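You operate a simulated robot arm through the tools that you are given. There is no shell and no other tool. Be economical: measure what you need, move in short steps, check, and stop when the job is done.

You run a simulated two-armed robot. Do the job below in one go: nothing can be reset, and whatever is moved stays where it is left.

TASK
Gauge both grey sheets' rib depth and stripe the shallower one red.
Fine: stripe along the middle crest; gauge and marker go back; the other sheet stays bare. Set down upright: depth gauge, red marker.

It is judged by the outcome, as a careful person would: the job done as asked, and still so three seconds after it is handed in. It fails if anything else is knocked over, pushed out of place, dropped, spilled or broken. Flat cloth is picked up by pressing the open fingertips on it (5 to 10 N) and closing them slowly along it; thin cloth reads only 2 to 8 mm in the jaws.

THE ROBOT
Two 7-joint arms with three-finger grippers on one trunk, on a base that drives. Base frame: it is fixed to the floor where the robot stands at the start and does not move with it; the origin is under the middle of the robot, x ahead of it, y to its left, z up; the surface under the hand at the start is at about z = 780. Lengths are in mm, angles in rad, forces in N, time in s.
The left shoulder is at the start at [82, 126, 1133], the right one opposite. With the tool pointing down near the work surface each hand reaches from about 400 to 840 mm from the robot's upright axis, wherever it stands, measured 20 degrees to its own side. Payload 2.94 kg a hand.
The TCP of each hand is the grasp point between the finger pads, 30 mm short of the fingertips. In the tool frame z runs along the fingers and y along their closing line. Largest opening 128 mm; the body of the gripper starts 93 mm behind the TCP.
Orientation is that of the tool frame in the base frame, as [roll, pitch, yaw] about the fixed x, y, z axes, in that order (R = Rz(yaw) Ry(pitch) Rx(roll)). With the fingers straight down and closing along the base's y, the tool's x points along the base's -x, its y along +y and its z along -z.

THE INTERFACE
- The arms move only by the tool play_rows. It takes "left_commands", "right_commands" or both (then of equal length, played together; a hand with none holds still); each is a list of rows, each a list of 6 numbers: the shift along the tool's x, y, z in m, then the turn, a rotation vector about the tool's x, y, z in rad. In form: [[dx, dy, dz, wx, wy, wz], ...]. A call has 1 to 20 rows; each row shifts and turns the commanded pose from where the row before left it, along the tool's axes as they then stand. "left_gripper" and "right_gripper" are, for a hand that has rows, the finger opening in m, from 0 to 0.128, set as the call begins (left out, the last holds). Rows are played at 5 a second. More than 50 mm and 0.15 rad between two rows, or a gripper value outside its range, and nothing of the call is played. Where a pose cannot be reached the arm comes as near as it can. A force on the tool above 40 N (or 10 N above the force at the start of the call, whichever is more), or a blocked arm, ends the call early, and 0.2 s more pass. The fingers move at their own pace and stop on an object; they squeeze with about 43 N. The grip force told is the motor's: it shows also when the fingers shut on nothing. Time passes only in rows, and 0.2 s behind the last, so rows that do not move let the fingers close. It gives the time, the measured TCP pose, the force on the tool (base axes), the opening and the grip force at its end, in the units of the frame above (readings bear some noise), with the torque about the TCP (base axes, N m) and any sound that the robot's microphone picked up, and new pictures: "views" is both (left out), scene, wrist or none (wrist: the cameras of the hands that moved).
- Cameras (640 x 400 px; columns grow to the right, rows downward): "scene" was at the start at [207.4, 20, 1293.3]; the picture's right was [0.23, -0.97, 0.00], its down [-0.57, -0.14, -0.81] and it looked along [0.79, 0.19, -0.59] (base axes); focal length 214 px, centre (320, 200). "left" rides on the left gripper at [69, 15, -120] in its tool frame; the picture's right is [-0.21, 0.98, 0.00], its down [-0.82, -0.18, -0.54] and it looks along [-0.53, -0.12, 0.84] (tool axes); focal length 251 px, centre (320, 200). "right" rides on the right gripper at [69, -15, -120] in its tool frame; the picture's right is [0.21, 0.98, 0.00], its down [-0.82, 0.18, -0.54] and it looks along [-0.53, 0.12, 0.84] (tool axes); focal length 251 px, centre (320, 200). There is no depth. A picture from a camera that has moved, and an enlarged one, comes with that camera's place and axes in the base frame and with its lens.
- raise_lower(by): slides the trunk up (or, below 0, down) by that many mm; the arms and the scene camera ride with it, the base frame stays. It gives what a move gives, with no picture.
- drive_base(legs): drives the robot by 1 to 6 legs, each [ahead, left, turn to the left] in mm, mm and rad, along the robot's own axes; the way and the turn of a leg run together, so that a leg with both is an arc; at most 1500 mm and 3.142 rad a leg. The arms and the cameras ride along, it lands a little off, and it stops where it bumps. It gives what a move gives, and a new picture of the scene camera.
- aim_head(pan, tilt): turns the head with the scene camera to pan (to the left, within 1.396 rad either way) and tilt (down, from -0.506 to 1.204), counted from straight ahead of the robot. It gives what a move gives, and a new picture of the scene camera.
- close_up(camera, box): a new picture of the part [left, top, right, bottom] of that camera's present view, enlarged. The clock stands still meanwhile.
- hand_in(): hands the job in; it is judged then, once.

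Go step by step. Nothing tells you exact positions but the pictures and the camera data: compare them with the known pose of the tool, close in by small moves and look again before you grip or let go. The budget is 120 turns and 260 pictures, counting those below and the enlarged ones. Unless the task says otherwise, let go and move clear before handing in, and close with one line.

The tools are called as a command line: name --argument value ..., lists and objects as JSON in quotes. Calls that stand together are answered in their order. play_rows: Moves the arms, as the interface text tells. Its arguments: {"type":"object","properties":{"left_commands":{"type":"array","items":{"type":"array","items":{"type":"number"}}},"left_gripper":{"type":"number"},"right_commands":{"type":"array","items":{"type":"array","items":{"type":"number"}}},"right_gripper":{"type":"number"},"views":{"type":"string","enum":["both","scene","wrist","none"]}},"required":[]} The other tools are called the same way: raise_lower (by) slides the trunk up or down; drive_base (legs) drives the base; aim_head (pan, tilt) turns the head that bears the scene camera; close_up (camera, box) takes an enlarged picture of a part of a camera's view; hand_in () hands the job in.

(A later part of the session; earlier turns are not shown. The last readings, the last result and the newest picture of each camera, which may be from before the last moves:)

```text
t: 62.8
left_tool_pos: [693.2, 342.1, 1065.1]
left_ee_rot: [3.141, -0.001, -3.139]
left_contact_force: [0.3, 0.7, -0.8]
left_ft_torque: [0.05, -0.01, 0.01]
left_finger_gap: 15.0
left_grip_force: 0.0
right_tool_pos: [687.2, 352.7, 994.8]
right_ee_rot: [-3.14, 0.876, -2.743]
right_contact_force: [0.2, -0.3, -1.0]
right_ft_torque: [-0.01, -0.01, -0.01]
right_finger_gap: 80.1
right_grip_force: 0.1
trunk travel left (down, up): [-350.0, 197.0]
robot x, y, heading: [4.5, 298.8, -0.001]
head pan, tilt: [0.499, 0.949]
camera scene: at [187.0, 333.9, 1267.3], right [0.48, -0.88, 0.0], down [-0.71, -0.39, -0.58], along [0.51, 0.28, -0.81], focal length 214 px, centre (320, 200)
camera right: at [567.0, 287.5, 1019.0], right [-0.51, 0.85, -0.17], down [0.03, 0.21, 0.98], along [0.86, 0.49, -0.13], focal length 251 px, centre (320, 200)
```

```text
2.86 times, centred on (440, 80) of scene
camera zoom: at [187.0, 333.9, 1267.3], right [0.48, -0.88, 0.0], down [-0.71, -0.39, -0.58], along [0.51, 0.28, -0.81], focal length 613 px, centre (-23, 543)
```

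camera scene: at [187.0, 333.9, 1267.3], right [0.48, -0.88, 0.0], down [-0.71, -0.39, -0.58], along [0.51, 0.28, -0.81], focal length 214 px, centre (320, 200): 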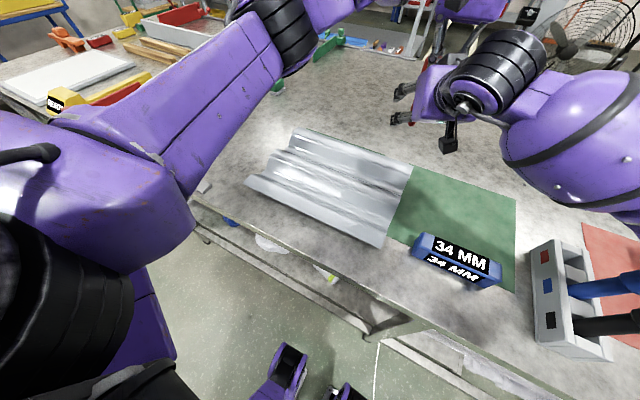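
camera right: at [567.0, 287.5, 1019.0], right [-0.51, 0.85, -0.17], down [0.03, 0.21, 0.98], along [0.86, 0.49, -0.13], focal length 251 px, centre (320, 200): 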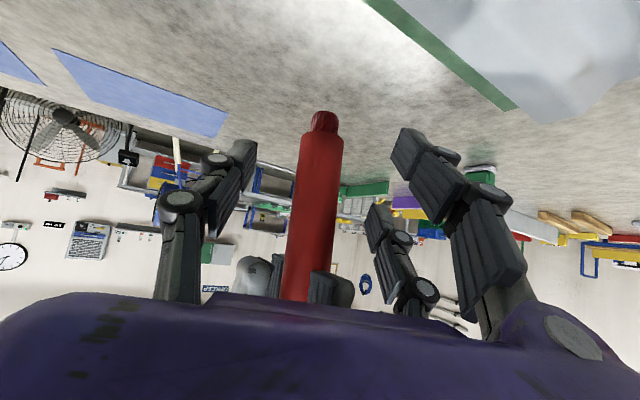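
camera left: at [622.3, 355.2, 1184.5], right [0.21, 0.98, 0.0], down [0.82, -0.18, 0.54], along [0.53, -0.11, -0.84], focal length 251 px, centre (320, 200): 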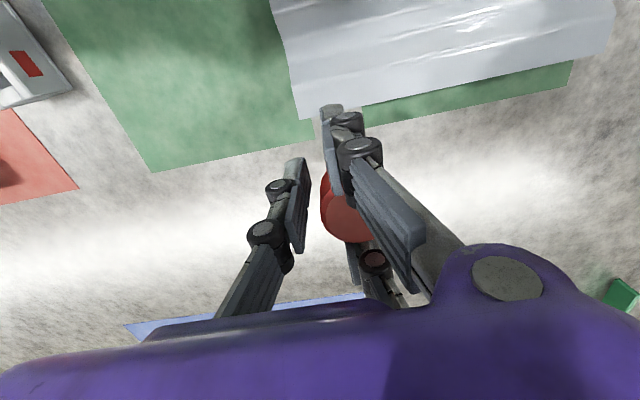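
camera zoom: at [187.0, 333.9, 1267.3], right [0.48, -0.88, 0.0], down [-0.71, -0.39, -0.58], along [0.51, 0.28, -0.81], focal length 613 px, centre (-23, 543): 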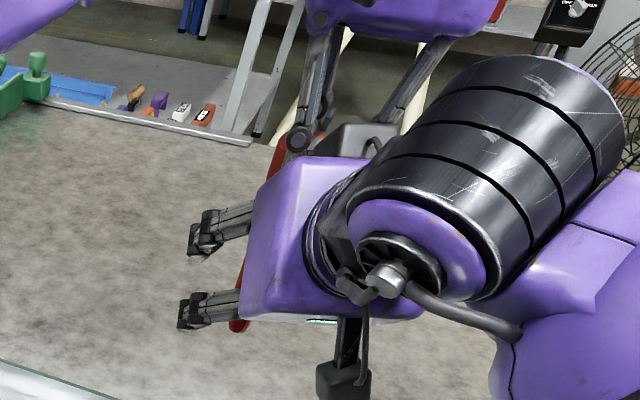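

Aligned with the stem. Nudging up 5 mm and closing the right hand on it.

play_rows --right_commands '[[-0.0038, -0.001, -0.0032, 0, 0, 0], [0, 0, 0, 0, 0, 0]]' --views "none"

play_rows --right_commands '[[0, 0, 0, 0, 0, 0], [0, 0, 0, 0, 0, 0], [0, 0, 0, 0, 0, 0]]' --right_gripper 0.012 --views "both"

close_up --camera "right" --box '[220, 80, 460, 300]'

```text
t: 63.4
left_tool_pos: [692.5, 341.4, 1065.1]
left_ee_rot: [-3.141, 0.0, -3.139]
left_contact_force: [0.5, -0.9, -0.5]
left_ft_torque: [0.0, 0.0, 0.0]
left_finger_gap: 14.8
left_grip_force: 0.1
right_tool_pos: [688.0, 351.4, 1000.3]
right_ee_rot: [-3.14, 0.875, -2.743]
right_contact_force: [-0.1, -0.1, 0.4]
right_ft_torque: [0.04, -0.02, -0.03]
right_finger_gap: 79.6
right_grip_force: 0.1
trunk travel left (down, up): [-350.0, 197.0]
robot x, y, heading: [-1.1, 299.2, -0.004]
head pan, tilt: [0.499, 0.949]
```

```text
t: 64.2
left_tool_pos: [692.7, 341.2, 1064.6]
left_ee_rot: [3.141, 0.0, -3.138]
left_contact_force: [5.1, -3.7, -1.3]
left_ft_torque: [0.03, 0.04, -0.06]
left_finger_gap: 12.8
left_grip_force: 0.0
right_tool_pos: [686.8, 352.2, 1001.0]
right_ee_rot: [-3.14, 0.875, -2.739]
right_contact_force: [-4.9, 4.3, 0.9]
right_ft_torque: [-0.26, -0.33, 0.05]
right_finger_gap: 25.0
right_grip_force: 42.9
trunk travel left (down, up): [-350.0, 197.0]
robot x, y, heading: [5.2, 299.3, -0.0]
head pan, tilt: [0.499, 0.949]
camera scene: at [187.3, 334.2, 1267.2], right [0.48, -0.88, 0.0], down [-0.71, -0.39, -0.58], along [0.51, 0.28, -0.81], focal length 214 px, centre (320, 200)
camera right: at [567.6, 286.2, 1024.7], right [-0.51, 0.85, -0.17], down [0.03, 0.21, 0.98], along [0.86, 0.49, -0.13], focal length 251 px, centre (320, 200)
```

scene: 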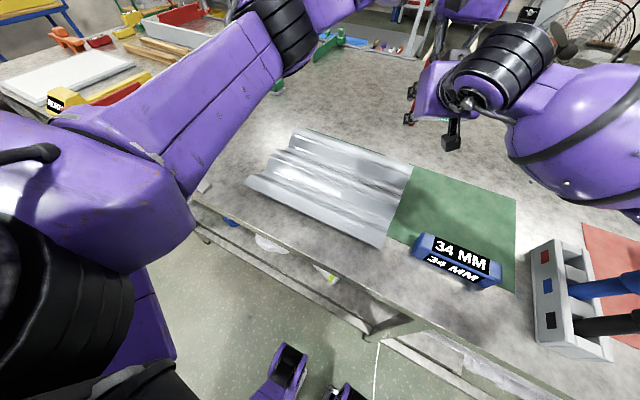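
right: 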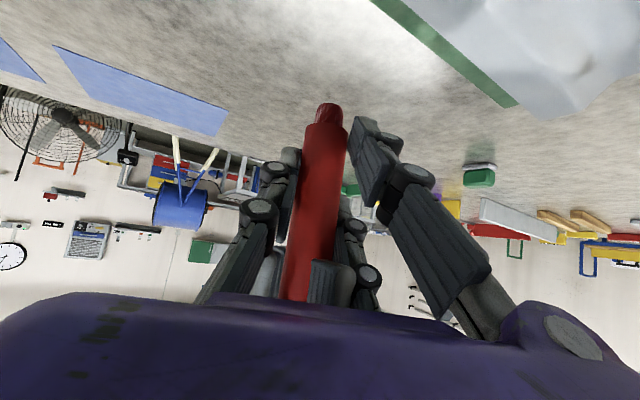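

```text
1.82 times, centred on (340, 190) of right
camera zoom: at [567.6, 286.2, 1024.7], right [-0.51, 0.85, -0.17], down [0.03, 0.21, 0.98], along [0.86, 0.49, -0.13], focal length 457 px, centre (284, 218)
```

zoom: 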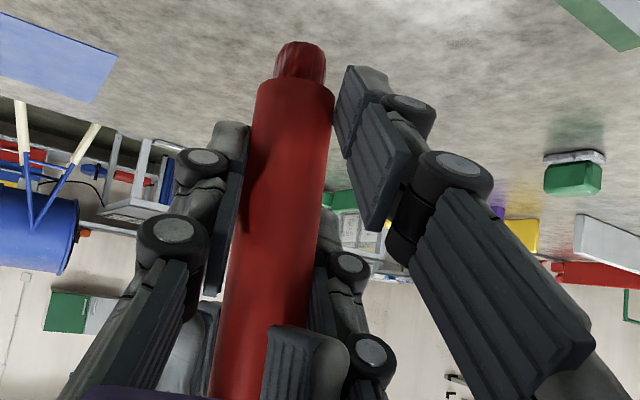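

Firm grip on the 25 mm stem. Opening the left hand in steps.

play_rows --left_commands '[[0, 0, 0, 0, 0, 0], [0, 0, 0, 0, 0, 0]]' --left_gripper 0.04 --views "none"

play_rows --left_commands '[[0, 0, 0, 0, 0, 0], [0, 0, 0, 0, 0, 0], [0, 0, 0, 0, 0, 0]]' --left_gripper 0.09 --views "wrist"

close_up --camera "right" --box '[220, 80, 460, 300]'

```text
t: 64.8
left_tool_pos: [692.0, 339.4, 1065.1]
left_ee_rot: [-3.137, 0.001, -3.14]
left_contact_force: [2.6, -22.6, 2.1]
left_ft_torque: [0.6, -0.21, 0.18]
left_finger_gap: 25.0
left_grip_force: 0.0
right_tool_pos: [687.0, 353.0, 1000.2]
right_ee_rot: [-3.141, 0.874, -2.738]
right_contact_force: [-2.8, 23.9, -2.4]
right_ft_torque: [-2.09, 0.08, -0.08]
right_finger_gap: 25.4
right_grip_force: 42.9
trunk travel left (down, up): [-350.0, 197.0]
robot x, y, heading: [1.6, 299.4, 0.001]
head pan, tilt: [0.499, 0.949]
```

```text
t: 65.3
left_tool_pos: [691.4, 330.5, 1065.9]
left_ee_rot: [-3.127, 0.004, 3.13]
left_contact_force: [1.0, -32.3, -5.1]
left_ft_torque: [0.55, -0.02, 0.23]
left_finger_gap: 70.8
left_grip_force: 0.1
right_tool_pos: [681.8, 362.2, 1003.4]
right_ee_rot: [3.135, 0.88, -2.724]
right_contact_force: [-2.5, 31.8, 4.5]
right_ft_torque: [-2.67, -0.12, 0.01]
right_finger_gap: 26.6
right_grip_force: 42.7
trunk travel left (down, up): [-350.0, 197.0]
robot x, y, heading: [1.6, 297.5, 0.003]
head pan, tilt: [0.499, 0.949]
stopped in row 2 (left hand): the force on the tool passed its limit at 45 N (the readings are from after the stop); the commanded pose is now the measured one
camera left: at [620.3, 347.7, 1184.7], right [0.23, 0.97, -0.01], down [0.82, -0.18, 0.55], along [0.53, -0.14, -0.84], focal length 251 px, centre (320, 200)
```

left: 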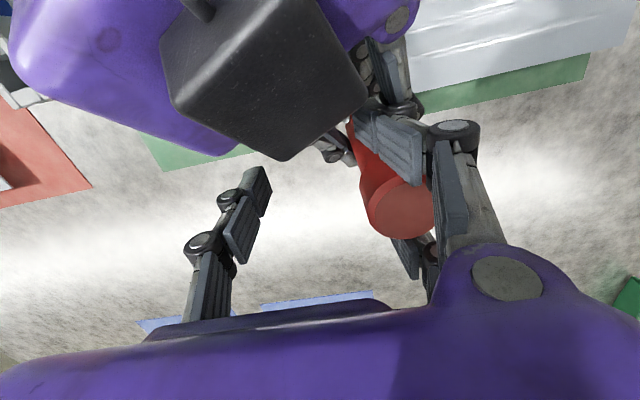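

```text
1.82 times, centred on (340, 190) of right
camera zoom: at [564.2, 292.1, 1025.5], right [-0.53, 0.83, -0.16], down [0.02, 0.21, 0.98], along [0.85, 0.51, -0.13], focal length 457 px, centre (284, 218)
```

zoom: 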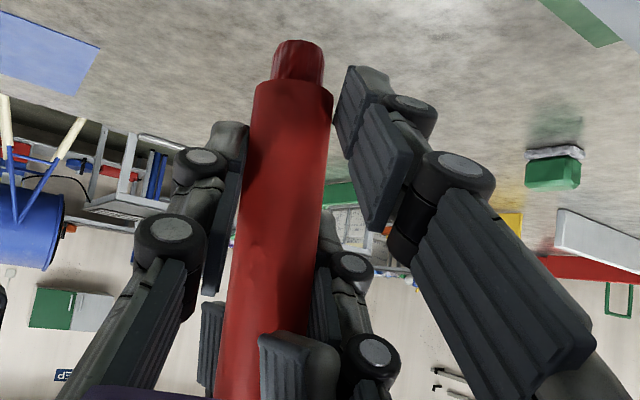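

The left prongs are clinging to the cap. I'll relieve the side load and then slide the left hand upward off the cap, watching forces.

play_rows --left_commands '[[0, -0.004, 0, 0, 0, 0], [0, -0.005, 0, 0, 0, 0], [0, 0, 0, 0, 0, 0]]' --views "wrist"

close_up --camera "left" --box '[300, 60, 500, 320]'

```text
t: 66.1
left_tool_pos: [691.1, 325.4, 1064.6]
left_ee_rot: [-3.13, 0.009, 3.14]
left_contact_force: [21.0, -19.4, -11.0]
left_ft_torque: [-0.16, 0.07, -0.86]
left_finger_gap: 76.6
left_grip_force: 0.1
right_tool_pos: [684.7, 358.4, 1002.1]
right_ee_rot: [3.135, 0.877, -2.73]
right_contact_force: [-21.1, 19.6, 10.7]
right_ft_torque: [-1.48, -1.54, 0.35]
right_finger_gap: 27.6
right_grip_force: 43.3
trunk travel left (down, up): [-350.0, 197.0]
robot x, y, heading: [1.5, 299.6, -0.003]
head pan, tilt: [0.499, 0.949]
camera left: at [620.8, 342.4, 1184.1], right [0.22, 0.98, -0.01], down [0.82, -0.18, 0.55], along [0.53, -0.13, -0.84], focal length 251 px, centre (320, 200)
```

left: 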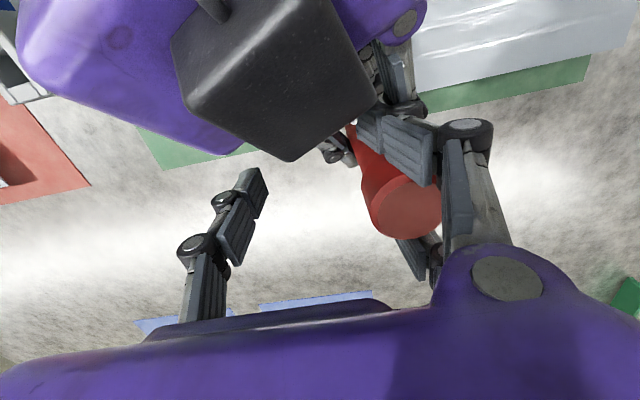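

```text
1.54 times, centred on (400, 190) of left
camera zoom: at [620.8, 342.4, 1184.1], right [0.22, 0.98, -0.01], down [0.82, -0.18, 0.55], along [0.53, -0.13, -0.84], focal length 387 px, centre (197, 215)
```

zoom: 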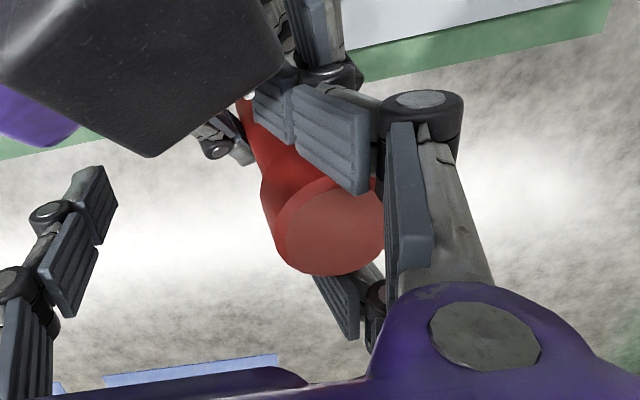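

play_rows --left_commands '[[0, 0, -0.003, 0, 0, 0], [0, 0, -0.003, 0, 0, 0], [0, 0, -0.003, 0, 0, 0], [0, 0, 0, 0, 0, 0]]' --views "wrist"

```text
t: 67.1
left_tool_pos: [690.5, 327.0, 1072.7]
left_ee_rot: [-3.13, 0.003, 3.135]
left_contact_force: [-3.4, -20.8, -31.8]
left_ft_torque: [-1.22, 0.05, 0.06]
left_finger_gap: 72.4
left_grip_force: 0.0
right_tool_pos: [685.9, 357.1, 1006.1]
right_ee_rot: [3.137, 0.884, -2.734]
right_contact_force: [1.8, 21.7, 30.9]
right_ft_torque: [-1.16, 0.02, 0.06]
right_finger_gap: 27.2
right_grip_force: 43.2
trunk travel left (down, up): [-350.0, 197.0]
robot x, y, heading: [2.7, 300.3, 0.001]
head pan, tilt: [0.499, 0.949]
camera left: at [621.3, 342.3, 1192.8], right [0.22, 0.98, -0.01], down [0.82, -0.18, 0.54], along [0.53, -0.13, -0.84], focal length 251 px, centre (320, 200)
```

left: 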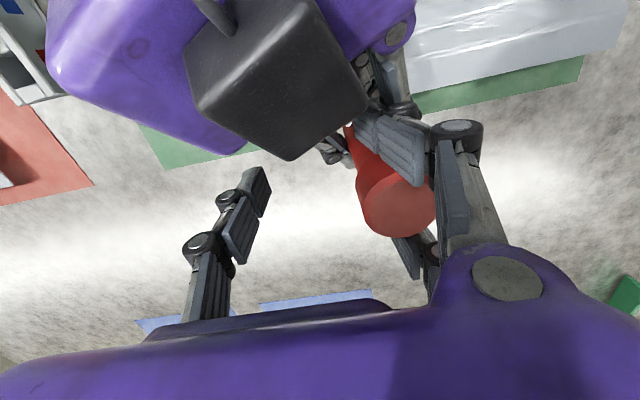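

play_rows --left_commands '[[0, 0, 0.004, 0, 0, 0], [0, 0.003, 0.004, 0, 0, 0], [0, 0.004, 0, 0, 0, 0], [0, 0.004, 0, 0, 0, 0], [0, 0, 0, 0, 0, 0]]' --right_commands '[[0, 0, 0, 0, 0, 0], [0.0005, -0.0018, -0.0006, 0, 0, 0], [0.001, -0.0037, -0.0012, 0, 0, 0], [0.001, -0.0037, -0.0012, 0, 0, 0], [0, 0, 0, 0, 0, 0]]' --left_gripper 0.128 --views "wrist"

```text
t: 68.3
left_tool_pos: [691.6, 339.2, 1065.8]
left_ee_rot: [-3.134, 0.003, 3.14]
left_contact_force: [1.0, -0.6, -0.7]
left_ft_torque: [-0.03, 0.0, -0.01]
left_finger_gap: 127.9
left_grip_force: 0.1
right_tool_pos: [685.2, 344.2, 998.8]
right_ee_rot: [3.141, 0.872, -2.734]
right_contact_force: [-0.5, -0.2, -0.4]
right_ft_torque: [0.05, -0.01, -0.01]
right_finger_gap: 26.3
right_grip_force: 43.3
trunk travel left (down, up): [-350.0, 197.0]
robot x, y, heading: [1.7, 300.0, 0.001]
head pan, tilt: [0.499, 0.949]
camera right: at [566.2, 278.3, 1022.9], right [-0.51, 0.84, -0.16], down [0.03, 0.21, 0.98], along [0.86, 0.5, -0.14], focal length 251 px, centre (320, 200)
camera left: at [621.9, 354.2, 1185.9], right [0.22, 0.98, -0.01], down [0.82, -0.18, 0.55], along [0.53, -0.12, -0.84], focal length 251 px, centre (320, 200)
```

right: 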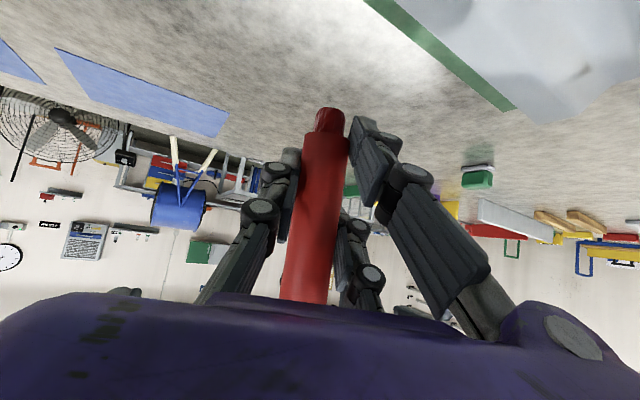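
left: 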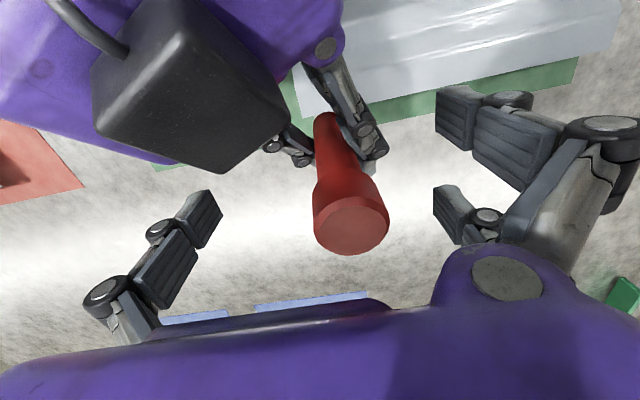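

Freed: the marker is now solely in the right hand. Lifting the left hand straight up and clear.

play_rows --left_commands '[[0, 0, -0.03, 0, 0, 0], [0, 0, -0.04, 0, 0, 0], [0, 0, -0.04, 0, 0, 0], [0, 0, -0.04, 0, 0, 0], [0.02, 0.03, 0, 0, 0, 0], [0.03, 0.04, 0, 0, 0, 0], [0.04, 0.03, 0, 0, 0, 0], [0.04, 0, 0, 0, 0, 0], [0.04, 0, 0, 0, 0, 0], [0, 0, 0, 0, 0, 0]]' --views "both"

close_up --camera "scene" --box '[360, 10, 520, 150]'

close_up --camera "right" --box '[220, 80, 460, 300]'

```text
t: 70.5
left_tool_pos: [522.2, 440.0, 1213.0]
left_ee_rot: [-3.133, 0.003, 3.137]
left_contact_force: [-0.7, 0.7, -0.2]
left_ft_torque: [0.05, 0.04, 0.0]
left_finger_gap: 127.9
left_grip_force: 0.0
right_tool_pos: [685.5, 346.2, 999.5]
right_ee_rot: [3.138, 0.875, -2.733]
right_contact_force: [0.0, 0.3, -0.7]
right_ft_torque: [-0.01, 0.01, 0.01]
right_finger_gap: 25.6
right_grip_force: 43.1
trunk travel left (down, up): [-350.0, 197.0]
robot x, y, heading: [-0.4, 297.9, 0.003]
head pan, tilt: [0.499, 0.949]
camera scene: at [188.1, 334.0, 1267.1], right [0.48, -0.88, 0.0], down [-0.71, -0.39, -0.58], along [0.51, 0.28, -0.81], focal length 214 px, centre (320, 200)
camera left: at [452.2, 455.9, 1331.6], right [0.22, 0.98, -0.01], down [0.82, -0.18, 0.54], along [0.53, -0.12, -0.84], focal length 251 px, centre (320, 200)
```

scene: 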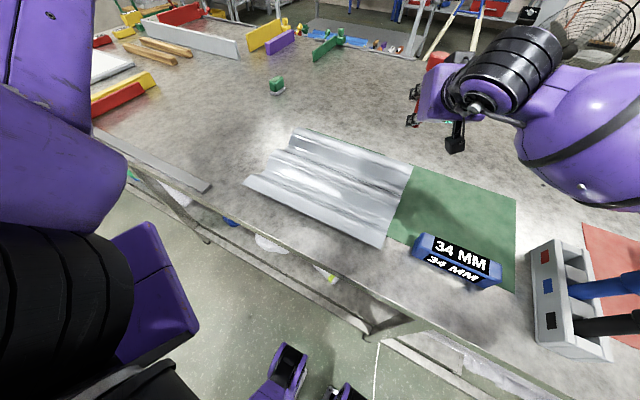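
left: 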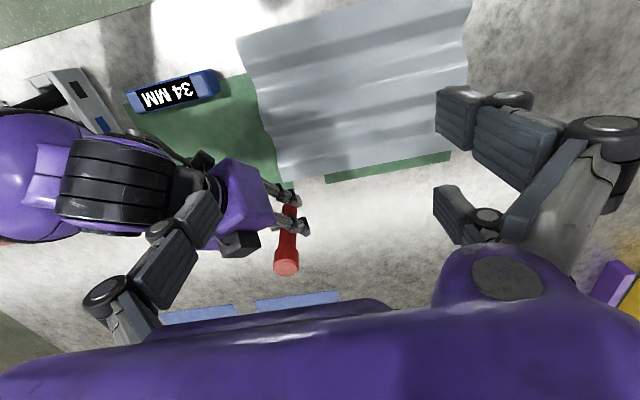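

```text
2.86 times, centred on (440, 80) of scene
camera zoom: at [188.1, 334.0, 1267.1], right [0.48, -0.88, 0.0], down [-0.71, -0.39, -0.58], along [0.51, 0.28, -0.81], focal length 613 px, centre (-23, 543)
```

zoom: 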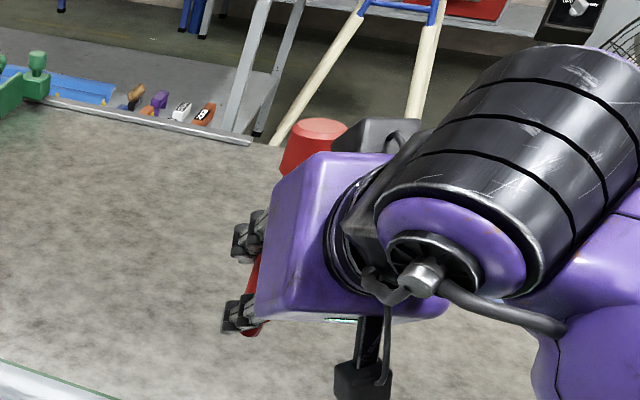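

```text
1.82 times, centred on (340, 190) of right
camera zoom: at [566.6, 278.7, 1023.1], right [-0.52, 0.84, -0.16], down [0.03, 0.21, 0.98], along [0.86, 0.5, -0.13], focal length 457 px, centre (284, 218)
```

zoom: 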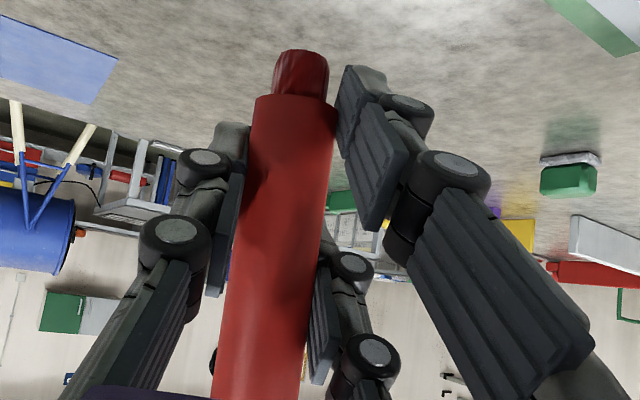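

The marker leans about 0.09 rad (top toward +y). I'll straighten it with a small wrist turn, then drive left 350 and back 80 so the right arm covers the whole crest.

play_rows --right_commands '[[0, 0, 0, -0.0265, -0.0175, 0.032], [0, 0, 0, -0.0265, -0.0175, 0.032], [0, 0, 0, 0, 0, 0]]' --views "none"

drive_base --legs '[[-80, 350, 0]]'

aim_head --pan -0.1 --tilt 0.8

```text
t: 71.3
left_tool_pos: [521.4, 441.3, 1212.5]
left_ee_rot: [-3.134, 0.003, 3.138]
left_contact_force: [0.1, -0.5, 0.3]
left_ft_torque: [-0.04, -0.03, 0.03]
left_finger_gap: 128.0
left_grip_force: 0.0
right_tool_pos: [684.5, 346.6, 1001.4]
right_ee_rot: [3.004, 0.904, -2.84]
right_contact_force: [0.6, -0.5, 1.0]
right_ft_torque: [0.0, -0.01, 0.03]
right_finger_gap: 25.5
right_grip_force: 42.8
trunk travel left (down, up): [-350.0, 197.0]
robot x, y, heading: [-0.5, 297.1, 0.002]
head pan, tilt: [0.499, 0.949]
```

```text
t: 75.0
left_tool_pos: [443.1, 793.7, 1211.9]
left_ee_rot: [-3.133, 0.003, 3.136]
left_contact_force: [0.0, -0.5, -0.1]
left_ft_torque: [-0.03, 0.02, -0.03]
left_finger_gap: 127.8
left_grip_force: 0.2
right_tool_pos: [606.3, 699.4, 1000.2]
right_ee_rot: [3.005, 0.902, -2.841]
right_contact_force: [-0.7, -0.1, -0.3]
right_ft_torque: [0.02, -0.01, 0.0]
right_finger_gap: 25.2
right_grip_force: 42.8
trunk travel left (down, up): [-350.0, 197.0]
robot x, y, heading: [-75.2, 654.9, -0.004]
head pan, tilt: [0.499, 0.949]
camera scene: at [108.6, 688.2, 1267.2], right [0.48, -0.88, 0.0], down [-0.71, -0.39, -0.58], along [0.51, 0.28, -0.81], focal length 214 px, centre (320, 200)
```

scene: 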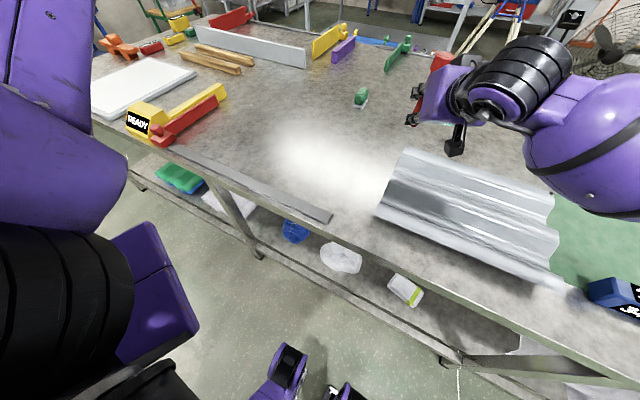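

```text
t: 76.0
left_tool_pos: [443.7, 793.6, 1211.3]
left_ee_rot: [-3.134, 0.003, 3.137]
left_contact_force: [0.4, 0.9, 0.0]
left_ft_torque: [0.02, 0.02, 0.0]
left_finger_gap: 127.7
left_grip_force: 0.1
right_tool_pos: [606.5, 700.2, 1000.4]
right_ee_rot: [3.003, 0.904, -2.839]
right_contact_force: [0.4, 0.3, -1.0]
right_ft_torque: [0.0, -0.02, 0.0]
right_finger_gap: 25.0
right_grip_force: 43.2
trunk travel left (down, up): [-350.0, 197.0]
robot x, y, heading: [-78.9, 653.3, -0.002]
head pan, tilt: [-0.099, 0.799]
camera scene: at [122.8, 669.5, 1277.2], right [0.2, -0.98, 0.0], down [-0.72, -0.15, -0.68], along [0.67, 0.14, -0.73], focal length 214 px, centre (320, 200)
```

scene: 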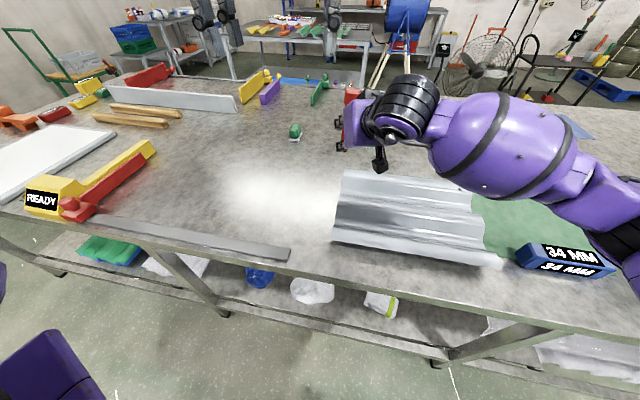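

close_up --camera "scene" --box '[290, 70, 530, 280]'

close_up --camera "right" --box '[200, 40, 480, 300]'

close_up --camera "left" --box '[0, 0, 440, 300]'

```text
1.90 times, centred on (410, 175) of scene
camera zoom: at [122.8, 669.5, 1277.2], right [0.2, -0.98, 0.0], down [-0.72, -0.15, -0.68], along [0.67, 0.14, -0.73], focal length 408 px, centre (149, 248)
```

zoom: 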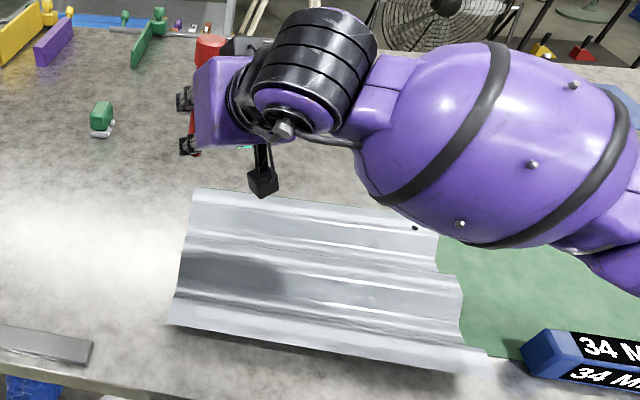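

```text
1.54 times, centred on (340, 170) of right
camera zoom: at [487.0, 630.5, 1018.1], right [-0.51, 0.85, -0.09], down [0.03, 0.12, 0.99], along [0.86, 0.51, -0.09], focal length 387 px, centre (289, 246)
```

zoom: 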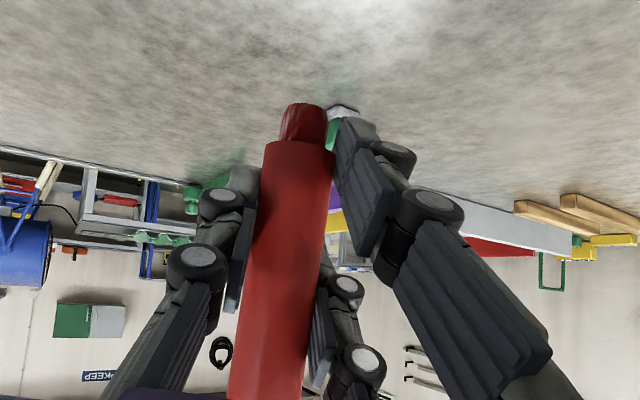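

```text
1.33 times, centred on (220, 150) of left
camera zoom: at [373.4, 809.5, 1331.8], right [0.22, 0.98, -0.01], down [0.82, -0.18, 0.54], along [0.53, -0.13, -0.84], focal length 335 px, centre (453, 267)
```

zoom: 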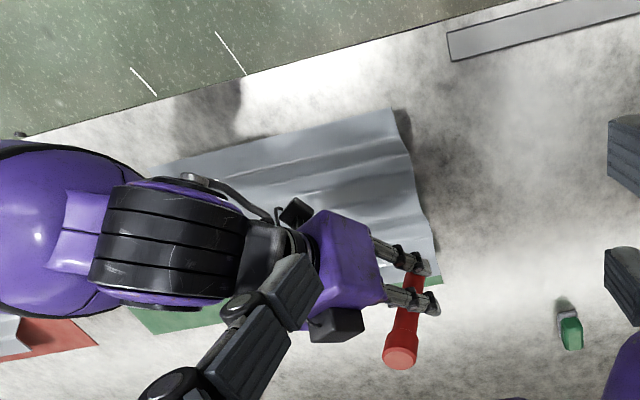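

The tip sits ≈ TCP+(3.5, 4, −48). Sheet spans y≈305–700. Bringing the tip above the left end of the middle crest.

play_rows --right_commands '[[0.0222, -0.0015, 0.0073, 0, 0, 0], [0.0222, -0.0015, 0.0073, 0, 0, 0], [0.0222, -0.0015, 0.0073, 0, 0, 0], [0.0222, -0.0015, 0.0073, 0, 0, 0], [0.0222, -0.0015, 0.0073, 0, 0, 0], [0, 0, 0, 0, 0, 0]]' --views "both"

close_up --camera "right" --box '[160, 0, 480, 220]'

close_up --camera "left" --box '[140, 60, 400, 260]'

```text
t: 77.4
left_tool_pos: [442.6, 794.0, 1213.2]
left_ee_rot: [-3.133, 0.004, 3.136]
left_contact_force: [-0.2, -0.2, 0.0]
left_ft_torque: [0.01, -0.01, 0.01]
left_finger_gap: 128.0
left_grip_force: 0.0
right_tool_pos: [567.5, 685.3, 893.0]
right_ee_rot: [3.004, 0.904, -2.84]
right_contact_force: [0.3, 0.1, -1.1]
right_ft_torque: [-0.01, -0.02, 0.0]
right_finger_gap: 25.2
right_grip_force: 42.7
trunk travel left (down, up): [-350.0, 197.0]
robot x, y, heading: [-80.9, 653.0, -0.004]
head pan, tilt: [-0.099, 0.799]
camera scene: at [123.0, 669.5, 1277.5], right [0.2, -0.98, 0.0], down [-0.71, -0.14, -0.69], along [0.67, 0.14, -0.73], focal length 214 px, centre (320, 200)
camera right: at [449.0, 616.8, 909.2], right [-0.51, 0.85, -0.09], down [0.03, 0.12, 0.99], along [0.86, 0.51, -0.09], focal length 251 px, centre (320, 200)
```

scene: 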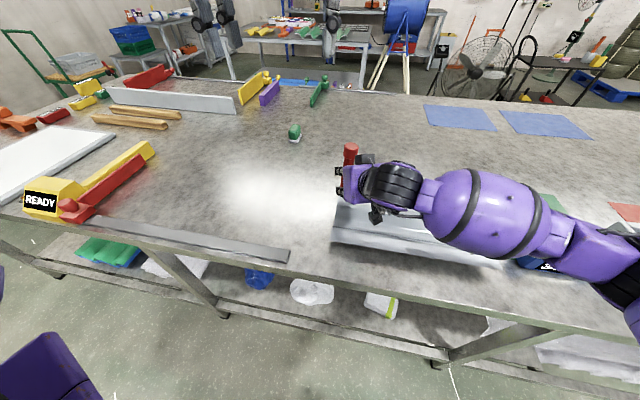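
right: 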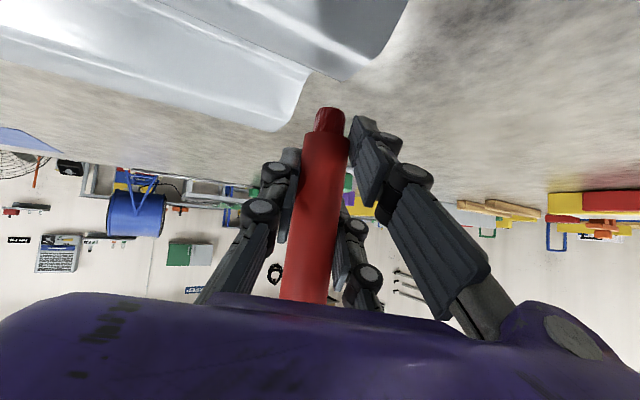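

```text
1.82 times, centred on (320, 110) of right
camera zoom: at [449.0, 616.8, 909.2], right [-0.51, 0.85, -0.09], down [0.03, 0.12, 0.99], along [0.86, 0.51, -0.09], focal length 457 px, centre (320, 364)
```

zoom: 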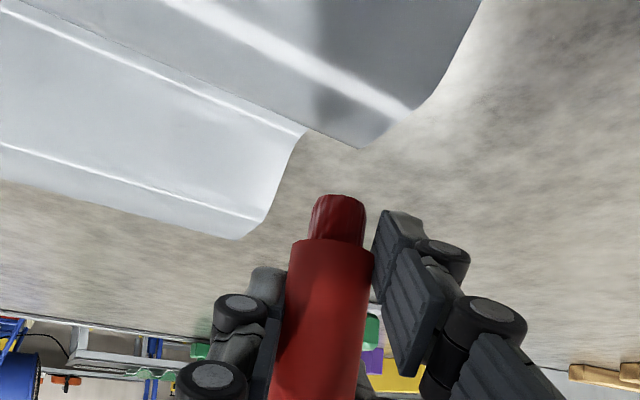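

```text
2.00 times, centred on (270, 160) of left
camera zoom: at [373.3, 809.6, 1332.0], right [0.22, 0.98, -0.01], down [0.82, -0.18, 0.55], along [0.53, -0.13, -0.84], focal length 503 px, centre (420, 280)
```

zoom: 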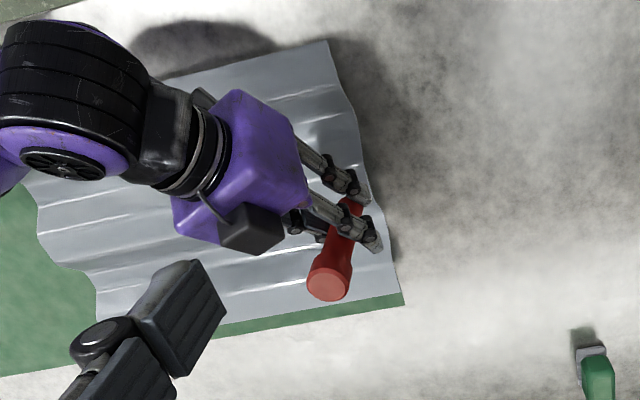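

Tip is over the crest's left end (tip x≈574). Lowering toward contact.

play_rows --right_commands '[[0.0067, -0.0017, 0.0075, 0, 0, 0], [0.0079, -0.0008, 0.0061, 0, 0, 0], [0, 0, 0, 0, 0, 0]]' --views "none"

close_up --camera "right" --box '[160, 0, 480, 220]'

close_up --camera "scene" --box '[300, 130, 460, 270]'

```text
t: 78.2
left_tool_pos: [444.1, 795.5, 1212.2]
left_ee_rot: [-3.133, 0.004, 3.136]
left_contact_force: [-0.8, -0.5, 0.5]
left_ft_torque: [-0.02, -0.04, 0.04]
left_finger_gap: 128.0
left_grip_force: 0.0
right_tool_pos: [571.6, 685.4, 871.6]
right_ee_rot: [3.003, 0.904, -2.84]
right_contact_force: [0.8, 0.0, -0.4]
right_ft_torque: [-0.02, 0.03, -0.03]
right_finger_gap: 25.0
right_grip_force: 42.9
trunk travel left (down, up): [-350.0, 197.0]
robot x, y, heading: [-76.3, 656.2, 0.001]
head pan, tilt: [-0.099, 0.799]
```

```text
1.82 times, centred on (320, 110) of right
camera zoom: at [451.8, 616.1, 888.6], right [-0.51, 0.85, -0.09], down [0.03, 0.12, 0.99], along [0.86, 0.51, -0.09], focal length 457 px, centre (320, 364)
```

zoom: 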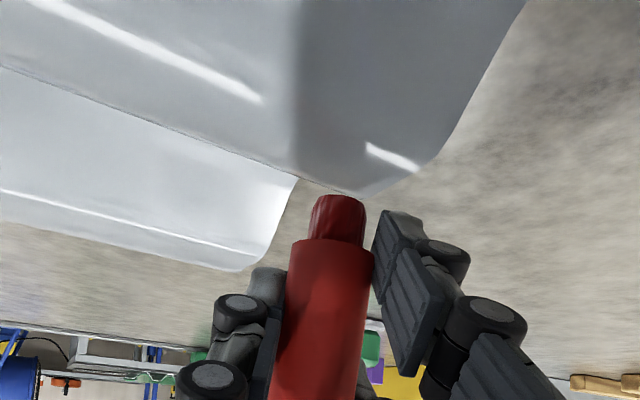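

```text
2.86 times, centred on (380, 200) of scene
camera zoom: at [123.1, 669.2, 1277.7], right [0.2, -0.98, 0.0], down [-0.71, -0.14, -0.69], along [0.67, 0.14, -0.73], focal length 613 px, centre (149, 200)
```

zoom: 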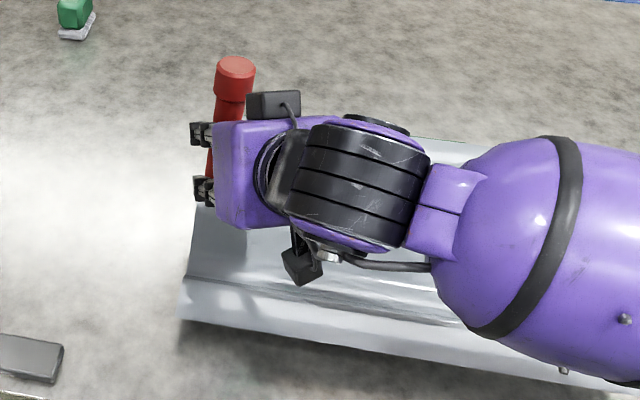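

play_rows --right_commands '[[0.0024, -0.0003, 0.0018, 0, 0, 0], [0.0016, -0.0002, 0.0012, 0, 0, 0], [0.0016, -0.0002, 0.0012, 0, 0, 0], [0, 0, 0, 0, 0, 0]]' --views "none"

close_up --camera "right" --box '[160, 0, 480, 220]'

```text
t: 79.2
left_tool_pos: [443.8, 792.2, 1213.1]
left_ee_rot: [-3.133, 0.003, 3.136]
left_contact_force: [-0.5, -0.4, -0.4]
left_ft_torque: [0.02, 0.0, 0.01]
left_finger_gap: 128.2
left_grip_force: 0.0
right_tool_pos: [570.6, 685.1, 863.5]
right_ee_rot: [3.004, 0.905, -2.841]
right_contact_force: [-0.3, 0.4, -0.4]
right_ft_torque: [-0.02, 0.01, -0.02]
right_finger_gap: 25.2
right_grip_force: 43.2
trunk travel left (down, up): [-350.0, 197.0]
robot x, y, heading: [-78.3, 658.8, -0.004]
head pan, tilt: [-0.099, 0.799]
```

```text
1.82 times, centred on (320, 110) of right
camera zoom: at [451.3, 616.6, 880.6], right [-0.51, 0.85, -0.09], down [0.03, 0.12, 0.99], along [0.86, 0.51, -0.09], focal length 457 px, centre (320, 364)
```

zoom: 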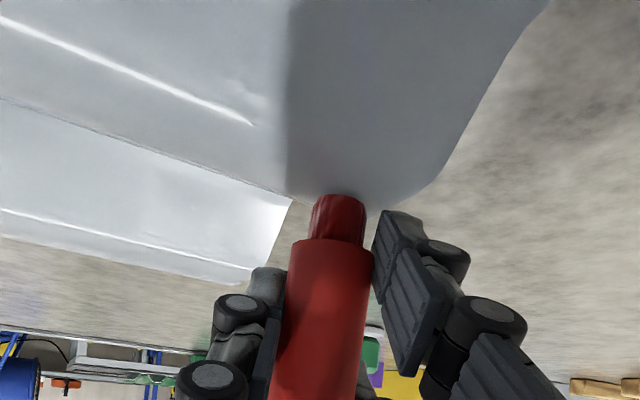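

play_rows --right_commands '[[0.0016, -0.0002, 0.0012, 0, 0, 0], [0.0012, -0.0001, 0.0009, 0, 0, 0], [0, 0, 0, 0, 0, 0]]' --views "none"

close_up --camera "right" --box '[160, 0, 480, 220]'

```text
t: 80.0
left_tool_pos: [443.8, 794.3, 1213.8]
left_ee_rot: [-3.132, 0.003, 3.137]
left_contact_force: [0.2, 0.1, 0.1]
left_ft_torque: [-0.01, 0.02, 0.0]
left_finger_gap: 128.2
left_grip_force: 0.1
right_tool_pos: [572.0, 685.1, 861.3]
right_ee_rot: [3.006, 0.906, -2.84]
right_contact_force: [2.4, -1.9, 7.2]
right_ft_torque: [-0.09, -0.18, -0.02]
right_finger_gap: 24.6
right_grip_force: 42.7
trunk travel left (down, up): [-350.0, 197.0]
robot x, y, heading: [-77.4, 652.8, -0.003]
head pan, tilt: [-0.099, 0.799]
```

```text
1.82 times, centred on (320, 110) of right
camera zoom: at [452.1, 616.8, 877.9], right [-0.51, 0.85, -0.09], down [0.03, 0.12, 0.99], along [0.86, 0.51, -0.09], focal length 457 px, centre (320, 364)
```

zoom: 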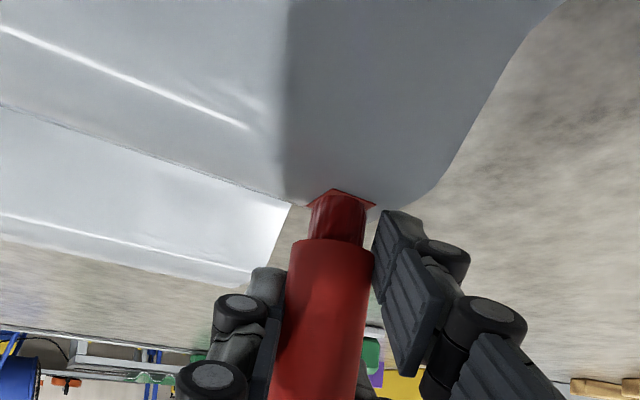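

Contact at 7 N, and red is marking the crest. I'll ease slightly and draw toward −y, checking the first stretch.

play_rows --right_commands '[[-0.0004, 0, -0.0003, 0, 0, 0], [0.0018, -0.0091, -0.0036, 0, 0, 0], [0.0028, -0.0137, -0.0054, 0, 0, 0], [0.0028, -0.0137, -0.0054, 0, 0, 0], [0, 0, 0, 0, 0, 0]]' --views "scene"

close_up --camera "right" --box '[160, 0, 480, 220]'

close_up --camera "left" --box '[140, 60, 400, 260]'

```text
t: 81.2
left_tool_pos: [442.4, 793.5, 1213.5]
left_ee_rot: [-3.133, 0.005, 3.136]
left_contact_force: [0.2, 0.0, 0.4]
left_ft_torque: [-0.02, -0.04, -0.02]
left_finger_gap: 128.1
left_grip_force: 0.1
right_tool_pos: [569.9, 645.7, 860.5]
right_ee_rot: [3.005, 0.908, -2.84]
right_contact_force: [1.0, 3.8, 16.3]
right_ft_torque: [0.05, -0.13, 0.02]
right_finger_gap: 25.0
right_grip_force: 43.0
trunk travel left (down, up): [-350.0, 197.0]
robot x, y, heading: [-81.6, 653.8, -0.003]
head pan, tilt: [-0.099, 0.799]
camera scene: at [122.1, 669.2, 1278.5], right [0.19, -0.98, 0.0], down [-0.71, -0.14, -0.69], along [0.68, 0.13, -0.72], focal length 214 px, centre (320, 200)
```

scene: 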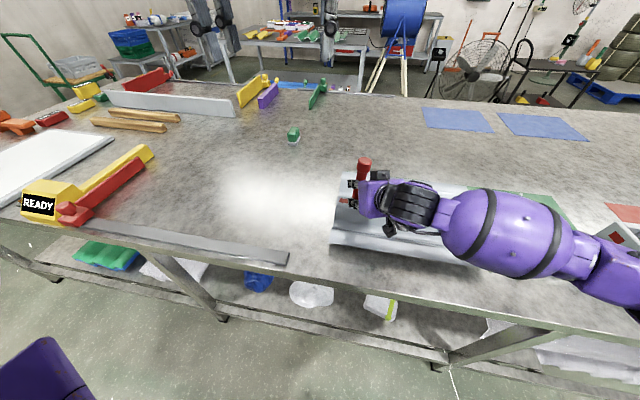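

```text
1.82 times, centred on (320, 110) of right
camera zoom: at [450.1, 576.8, 877.7], right [-0.51, 0.85, -0.09], down [0.03, 0.12, 0.99], along [0.86, 0.51, -0.09], focal length 457 px, centre (320, 364)
```

zoom: 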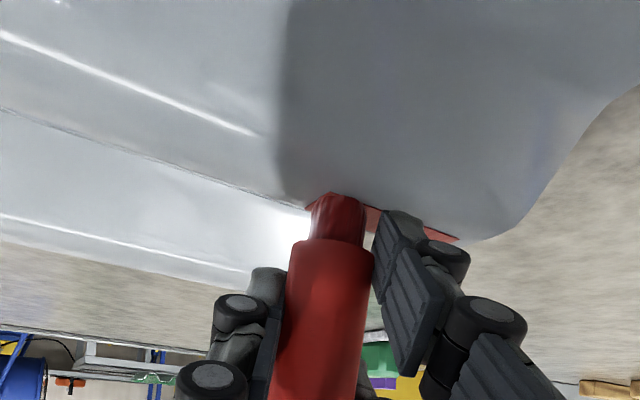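

```text
2.00 times, centred on (270, 160) of left
camera zoom: at [371.8, 809.8, 1332.5], right [0.22, 0.98, -0.01], down [0.82, -0.18, 0.55], along [0.53, -0.13, -0.84], focal length 503 px, centre (420, 280)
```

zoom: 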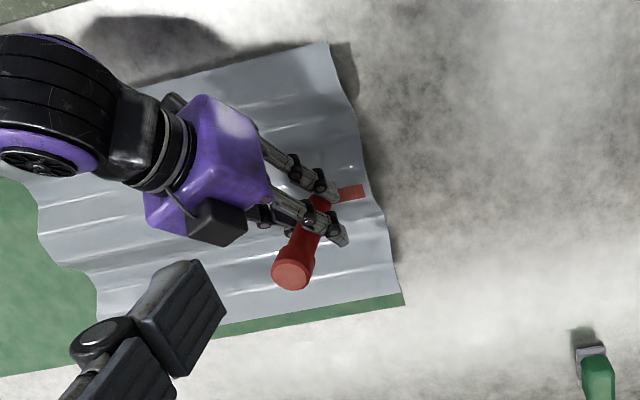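

Stripe is sitting on the middle crest. Force is 16 N, so I'll ease 1 mm and continue.

play_rows --right_commands '[[-0.0009, 0.0001, -0.0007, 0, 0, 0], [0.0028, -0.0137, -0.0054, 0, 0, 0], [0.0028, -0.0137, -0.0054, 0, 0, 0], [0.0028, -0.0137, -0.0054, 0, 0, 0], [0.0028, -0.0137, -0.0054, 0, 0, 0], [0.0028, -0.0137, -0.0054, 0, 0, 0], [0.0028, -0.0137, -0.0054, 0, 0, 0], [0, 0, 0, 0, 0, 0]]' --views "none"

close_up --camera "left" --box '[100, 60, 360, 260]'

```text
t: 83.0
left_tool_pos: [442.9, 794.3, 1212.7]
left_ee_rot: [-3.133, 0.004, 3.135]
left_contact_force: [0.5, 0.0, 0.0]
left_ft_torque: [0.04, 0.04, 0.03]
left_finger_gap: 128.1
left_grip_force: 0.1
right_tool_pos: [571.1, 553.2, 859.9]
right_ee_rot: [3.007, 0.905, -2.84]
right_contact_force: [-0.1, -0.4, 8.1]
right_ft_torque: [0.0, -0.04, -0.01]
right_finger_gap: 24.6
right_grip_force: 43.4
trunk travel left (down, up): [-350.0, 197.0]
robot x, y, heading: [-75.6, 652.6, -0.007]
head pan, tilt: [-0.099, 0.799]
```

```text
2.00 times, centred on (230, 160) of left
camera zoom: at [372.3, 809.5, 1332.2], right [0.22, 0.98, -0.01], down [0.82, -0.18, 0.55], along [0.53, -0.13, -0.84], focal length 503 px, centre (500, 280)
```

zoom: 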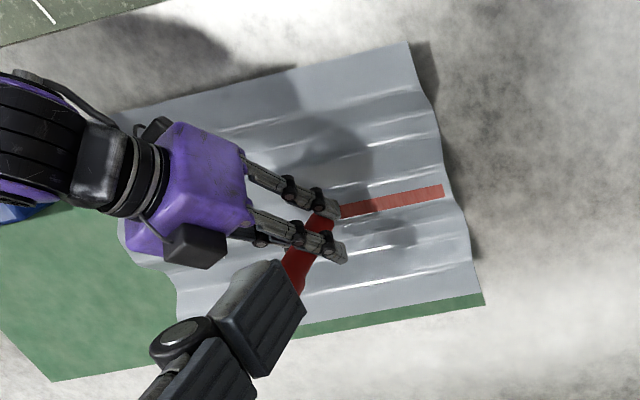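

play_rows --right_commands '[[0.0024, -0.0137, -0.0057, 0, 0, 0], [0.0028, -0.0137, -0.0054, 0, 0, 0], [0.0028, -0.0137, -0.0054, 0, 0, 0], [0.0028, -0.0137, -0.0054, 0, 0, 0], [0.0028, -0.0137, -0.0054, 0, 0, 0], [0.0028, -0.0137, -0.0054, 0, 0, 0], [0.0028, -0.0137, -0.0054, 0, 0, 0], [0.0028, -0.0137, -0.0054, 0, 0, 0], [0, 0, 0, 0, 0, 0]]' --views "none"

close_up --camera "left" --box '[60, 60, 320, 260]'

```text
t: 85.0
left_tool_pos: [444.2, 793.3, 1212.8]
left_ee_rot: [-3.133, 0.005, 3.137]
left_contact_force: [-0.5, -0.2, 0.4]
left_ft_torque: [0.03, 0.01, -0.01]
left_finger_gap: 128.0
left_grip_force: 0.1
right_tool_pos: [570.3, 434.2, 860.9]
right_ee_rot: [3.005, 0.903, -2.84]
right_contact_force: [0.1, -0.3, -0.8]
right_ft_torque: [0.04, 0.02, 0.04]
right_finger_gap: 24.8
right_grip_force: 43.4
trunk travel left (down, up): [-350.0, 197.0]
robot x, y, heading: [-75.2, 655.5, -0.003]
head pan, tilt: [-0.099, 0.799]
```

```text
2.00 times, centred on (190, 160) of left
camera zoom: at [373.5, 809.6, 1331.8], right [0.22, 0.98, -0.01], down [0.82, -0.18, 0.55], along [0.53, -0.13, -0.84], focal length 503 px, centre (580, 280)
```

zoom: 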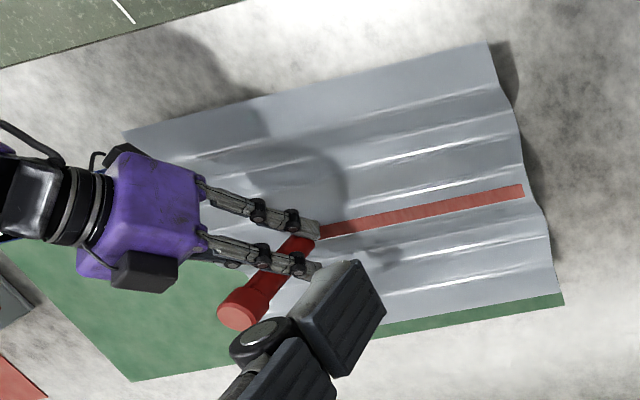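

close_up --camera "right" --box '[240, 40, 480, 200]'

close_up --camera "scene" --box '[320, 130, 560, 290]'

```text
2.50 times, centred on (360, 120) of right
camera zoom: at [450.8, 366.0, 878.9], right [-0.51, 0.85, -0.09], down [0.03, 0.12, 0.99], along [0.86, 0.51, -0.09], focal length 629 px, centre (220, 400)
```

zoom: 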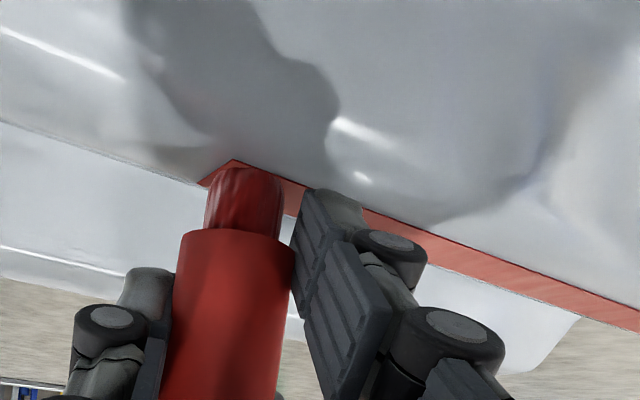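

```text
2.50 times, centred on (440, 210) of scene
camera zoom: at [124.1, 668.7, 1278.8], right [0.19, -0.98, 0.0], down [-0.7, -0.13, -0.7], along [0.69, 0.13, -0.72], focal length 536 px, centre (20, 175)
```

zoom: 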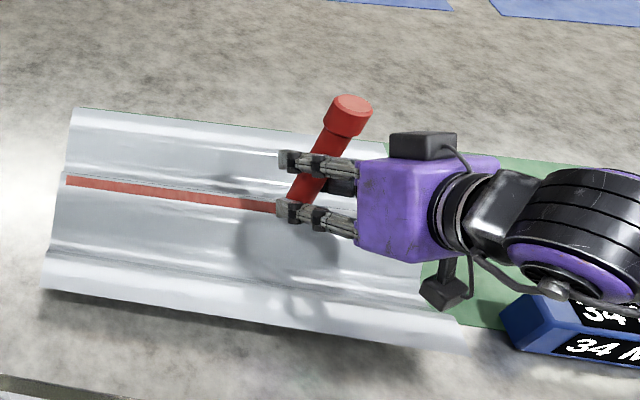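

play_rows --right_commands '[[0.0007, -0.0001, 0.0005, 0, 0, 0], [0.0028, -0.0137, -0.0054, 0, 0, 0], [0.0028, -0.0137, -0.0054, 0, 0, 0], [0.0028, -0.0137, -0.0054, 0, 0, 0], [0.0028, -0.0137, -0.0054, 0, 0, 0], [0.0028, -0.0137, -0.0054, 0, 0, 0], [0, 0, 0, 0, 0, 0]]' --views "none"

close_up --camera "right" --box '[160, 0, 480, 220]'

close_up --camera "scene" --box '[320, 130, 600, 310]'

```text
t: 86.6
left_tool_pos: [443.7, 793.6, 1212.4]
left_ee_rot: [-3.134, 0.004, 3.136]
left_contact_force: [0.0, 0.4, 0.1]
left_ft_torque: [-0.03, 0.0, 0.01]
left_finger_gap: 128.1
left_grip_force: 0.1
right_tool_pos: [572.2, 361.0, 859.9]
right_ee_rot: [3.006, 0.906, -2.84]
right_contact_force: [1.0, 0.5, 4.1]
right_ft_torque: [0.0, -0.04, 0.02]
right_finger_gap: 24.5
right_grip_force: 43.3
trunk travel left (down, up): [-350.0, 197.0]
robot x, y, heading: [-78.3, 653.0, 0.0]
head pan, tilt: [-0.099, 0.799]
```

```text
1.82 times, centred on (320, 110) of right
camera zoom: at [452.5, 292.5, 878.4], right [-0.51, 0.85, -0.09], down [0.03, 0.12, 0.99], along [0.86, 0.51, -0.09], focal length 457 px, centre (320, 364)
```

zoom: 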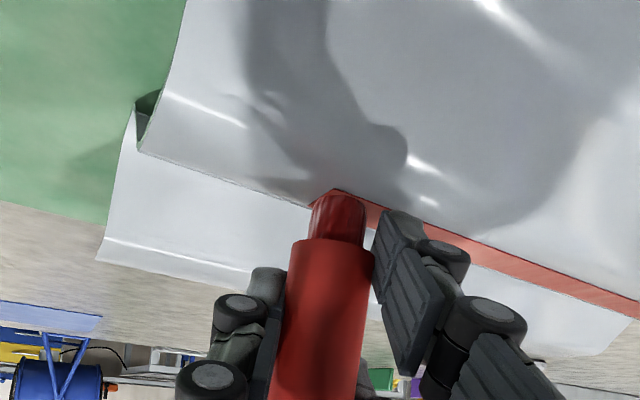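

```text
2.22 times, centred on (460, 220) of scene
camera zoom: at [123.7, 668.7, 1279.1], right [0.18, -0.98, 0.0], down [-0.7, -0.13, -0.7], along [0.69, 0.13, -0.71], focal length 477 px, centre (9, 156)
```

zoom: 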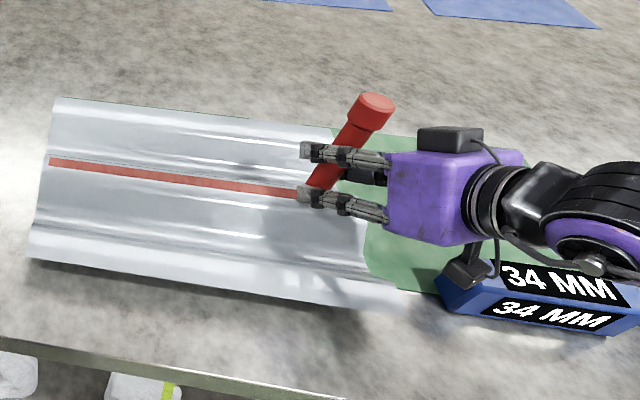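

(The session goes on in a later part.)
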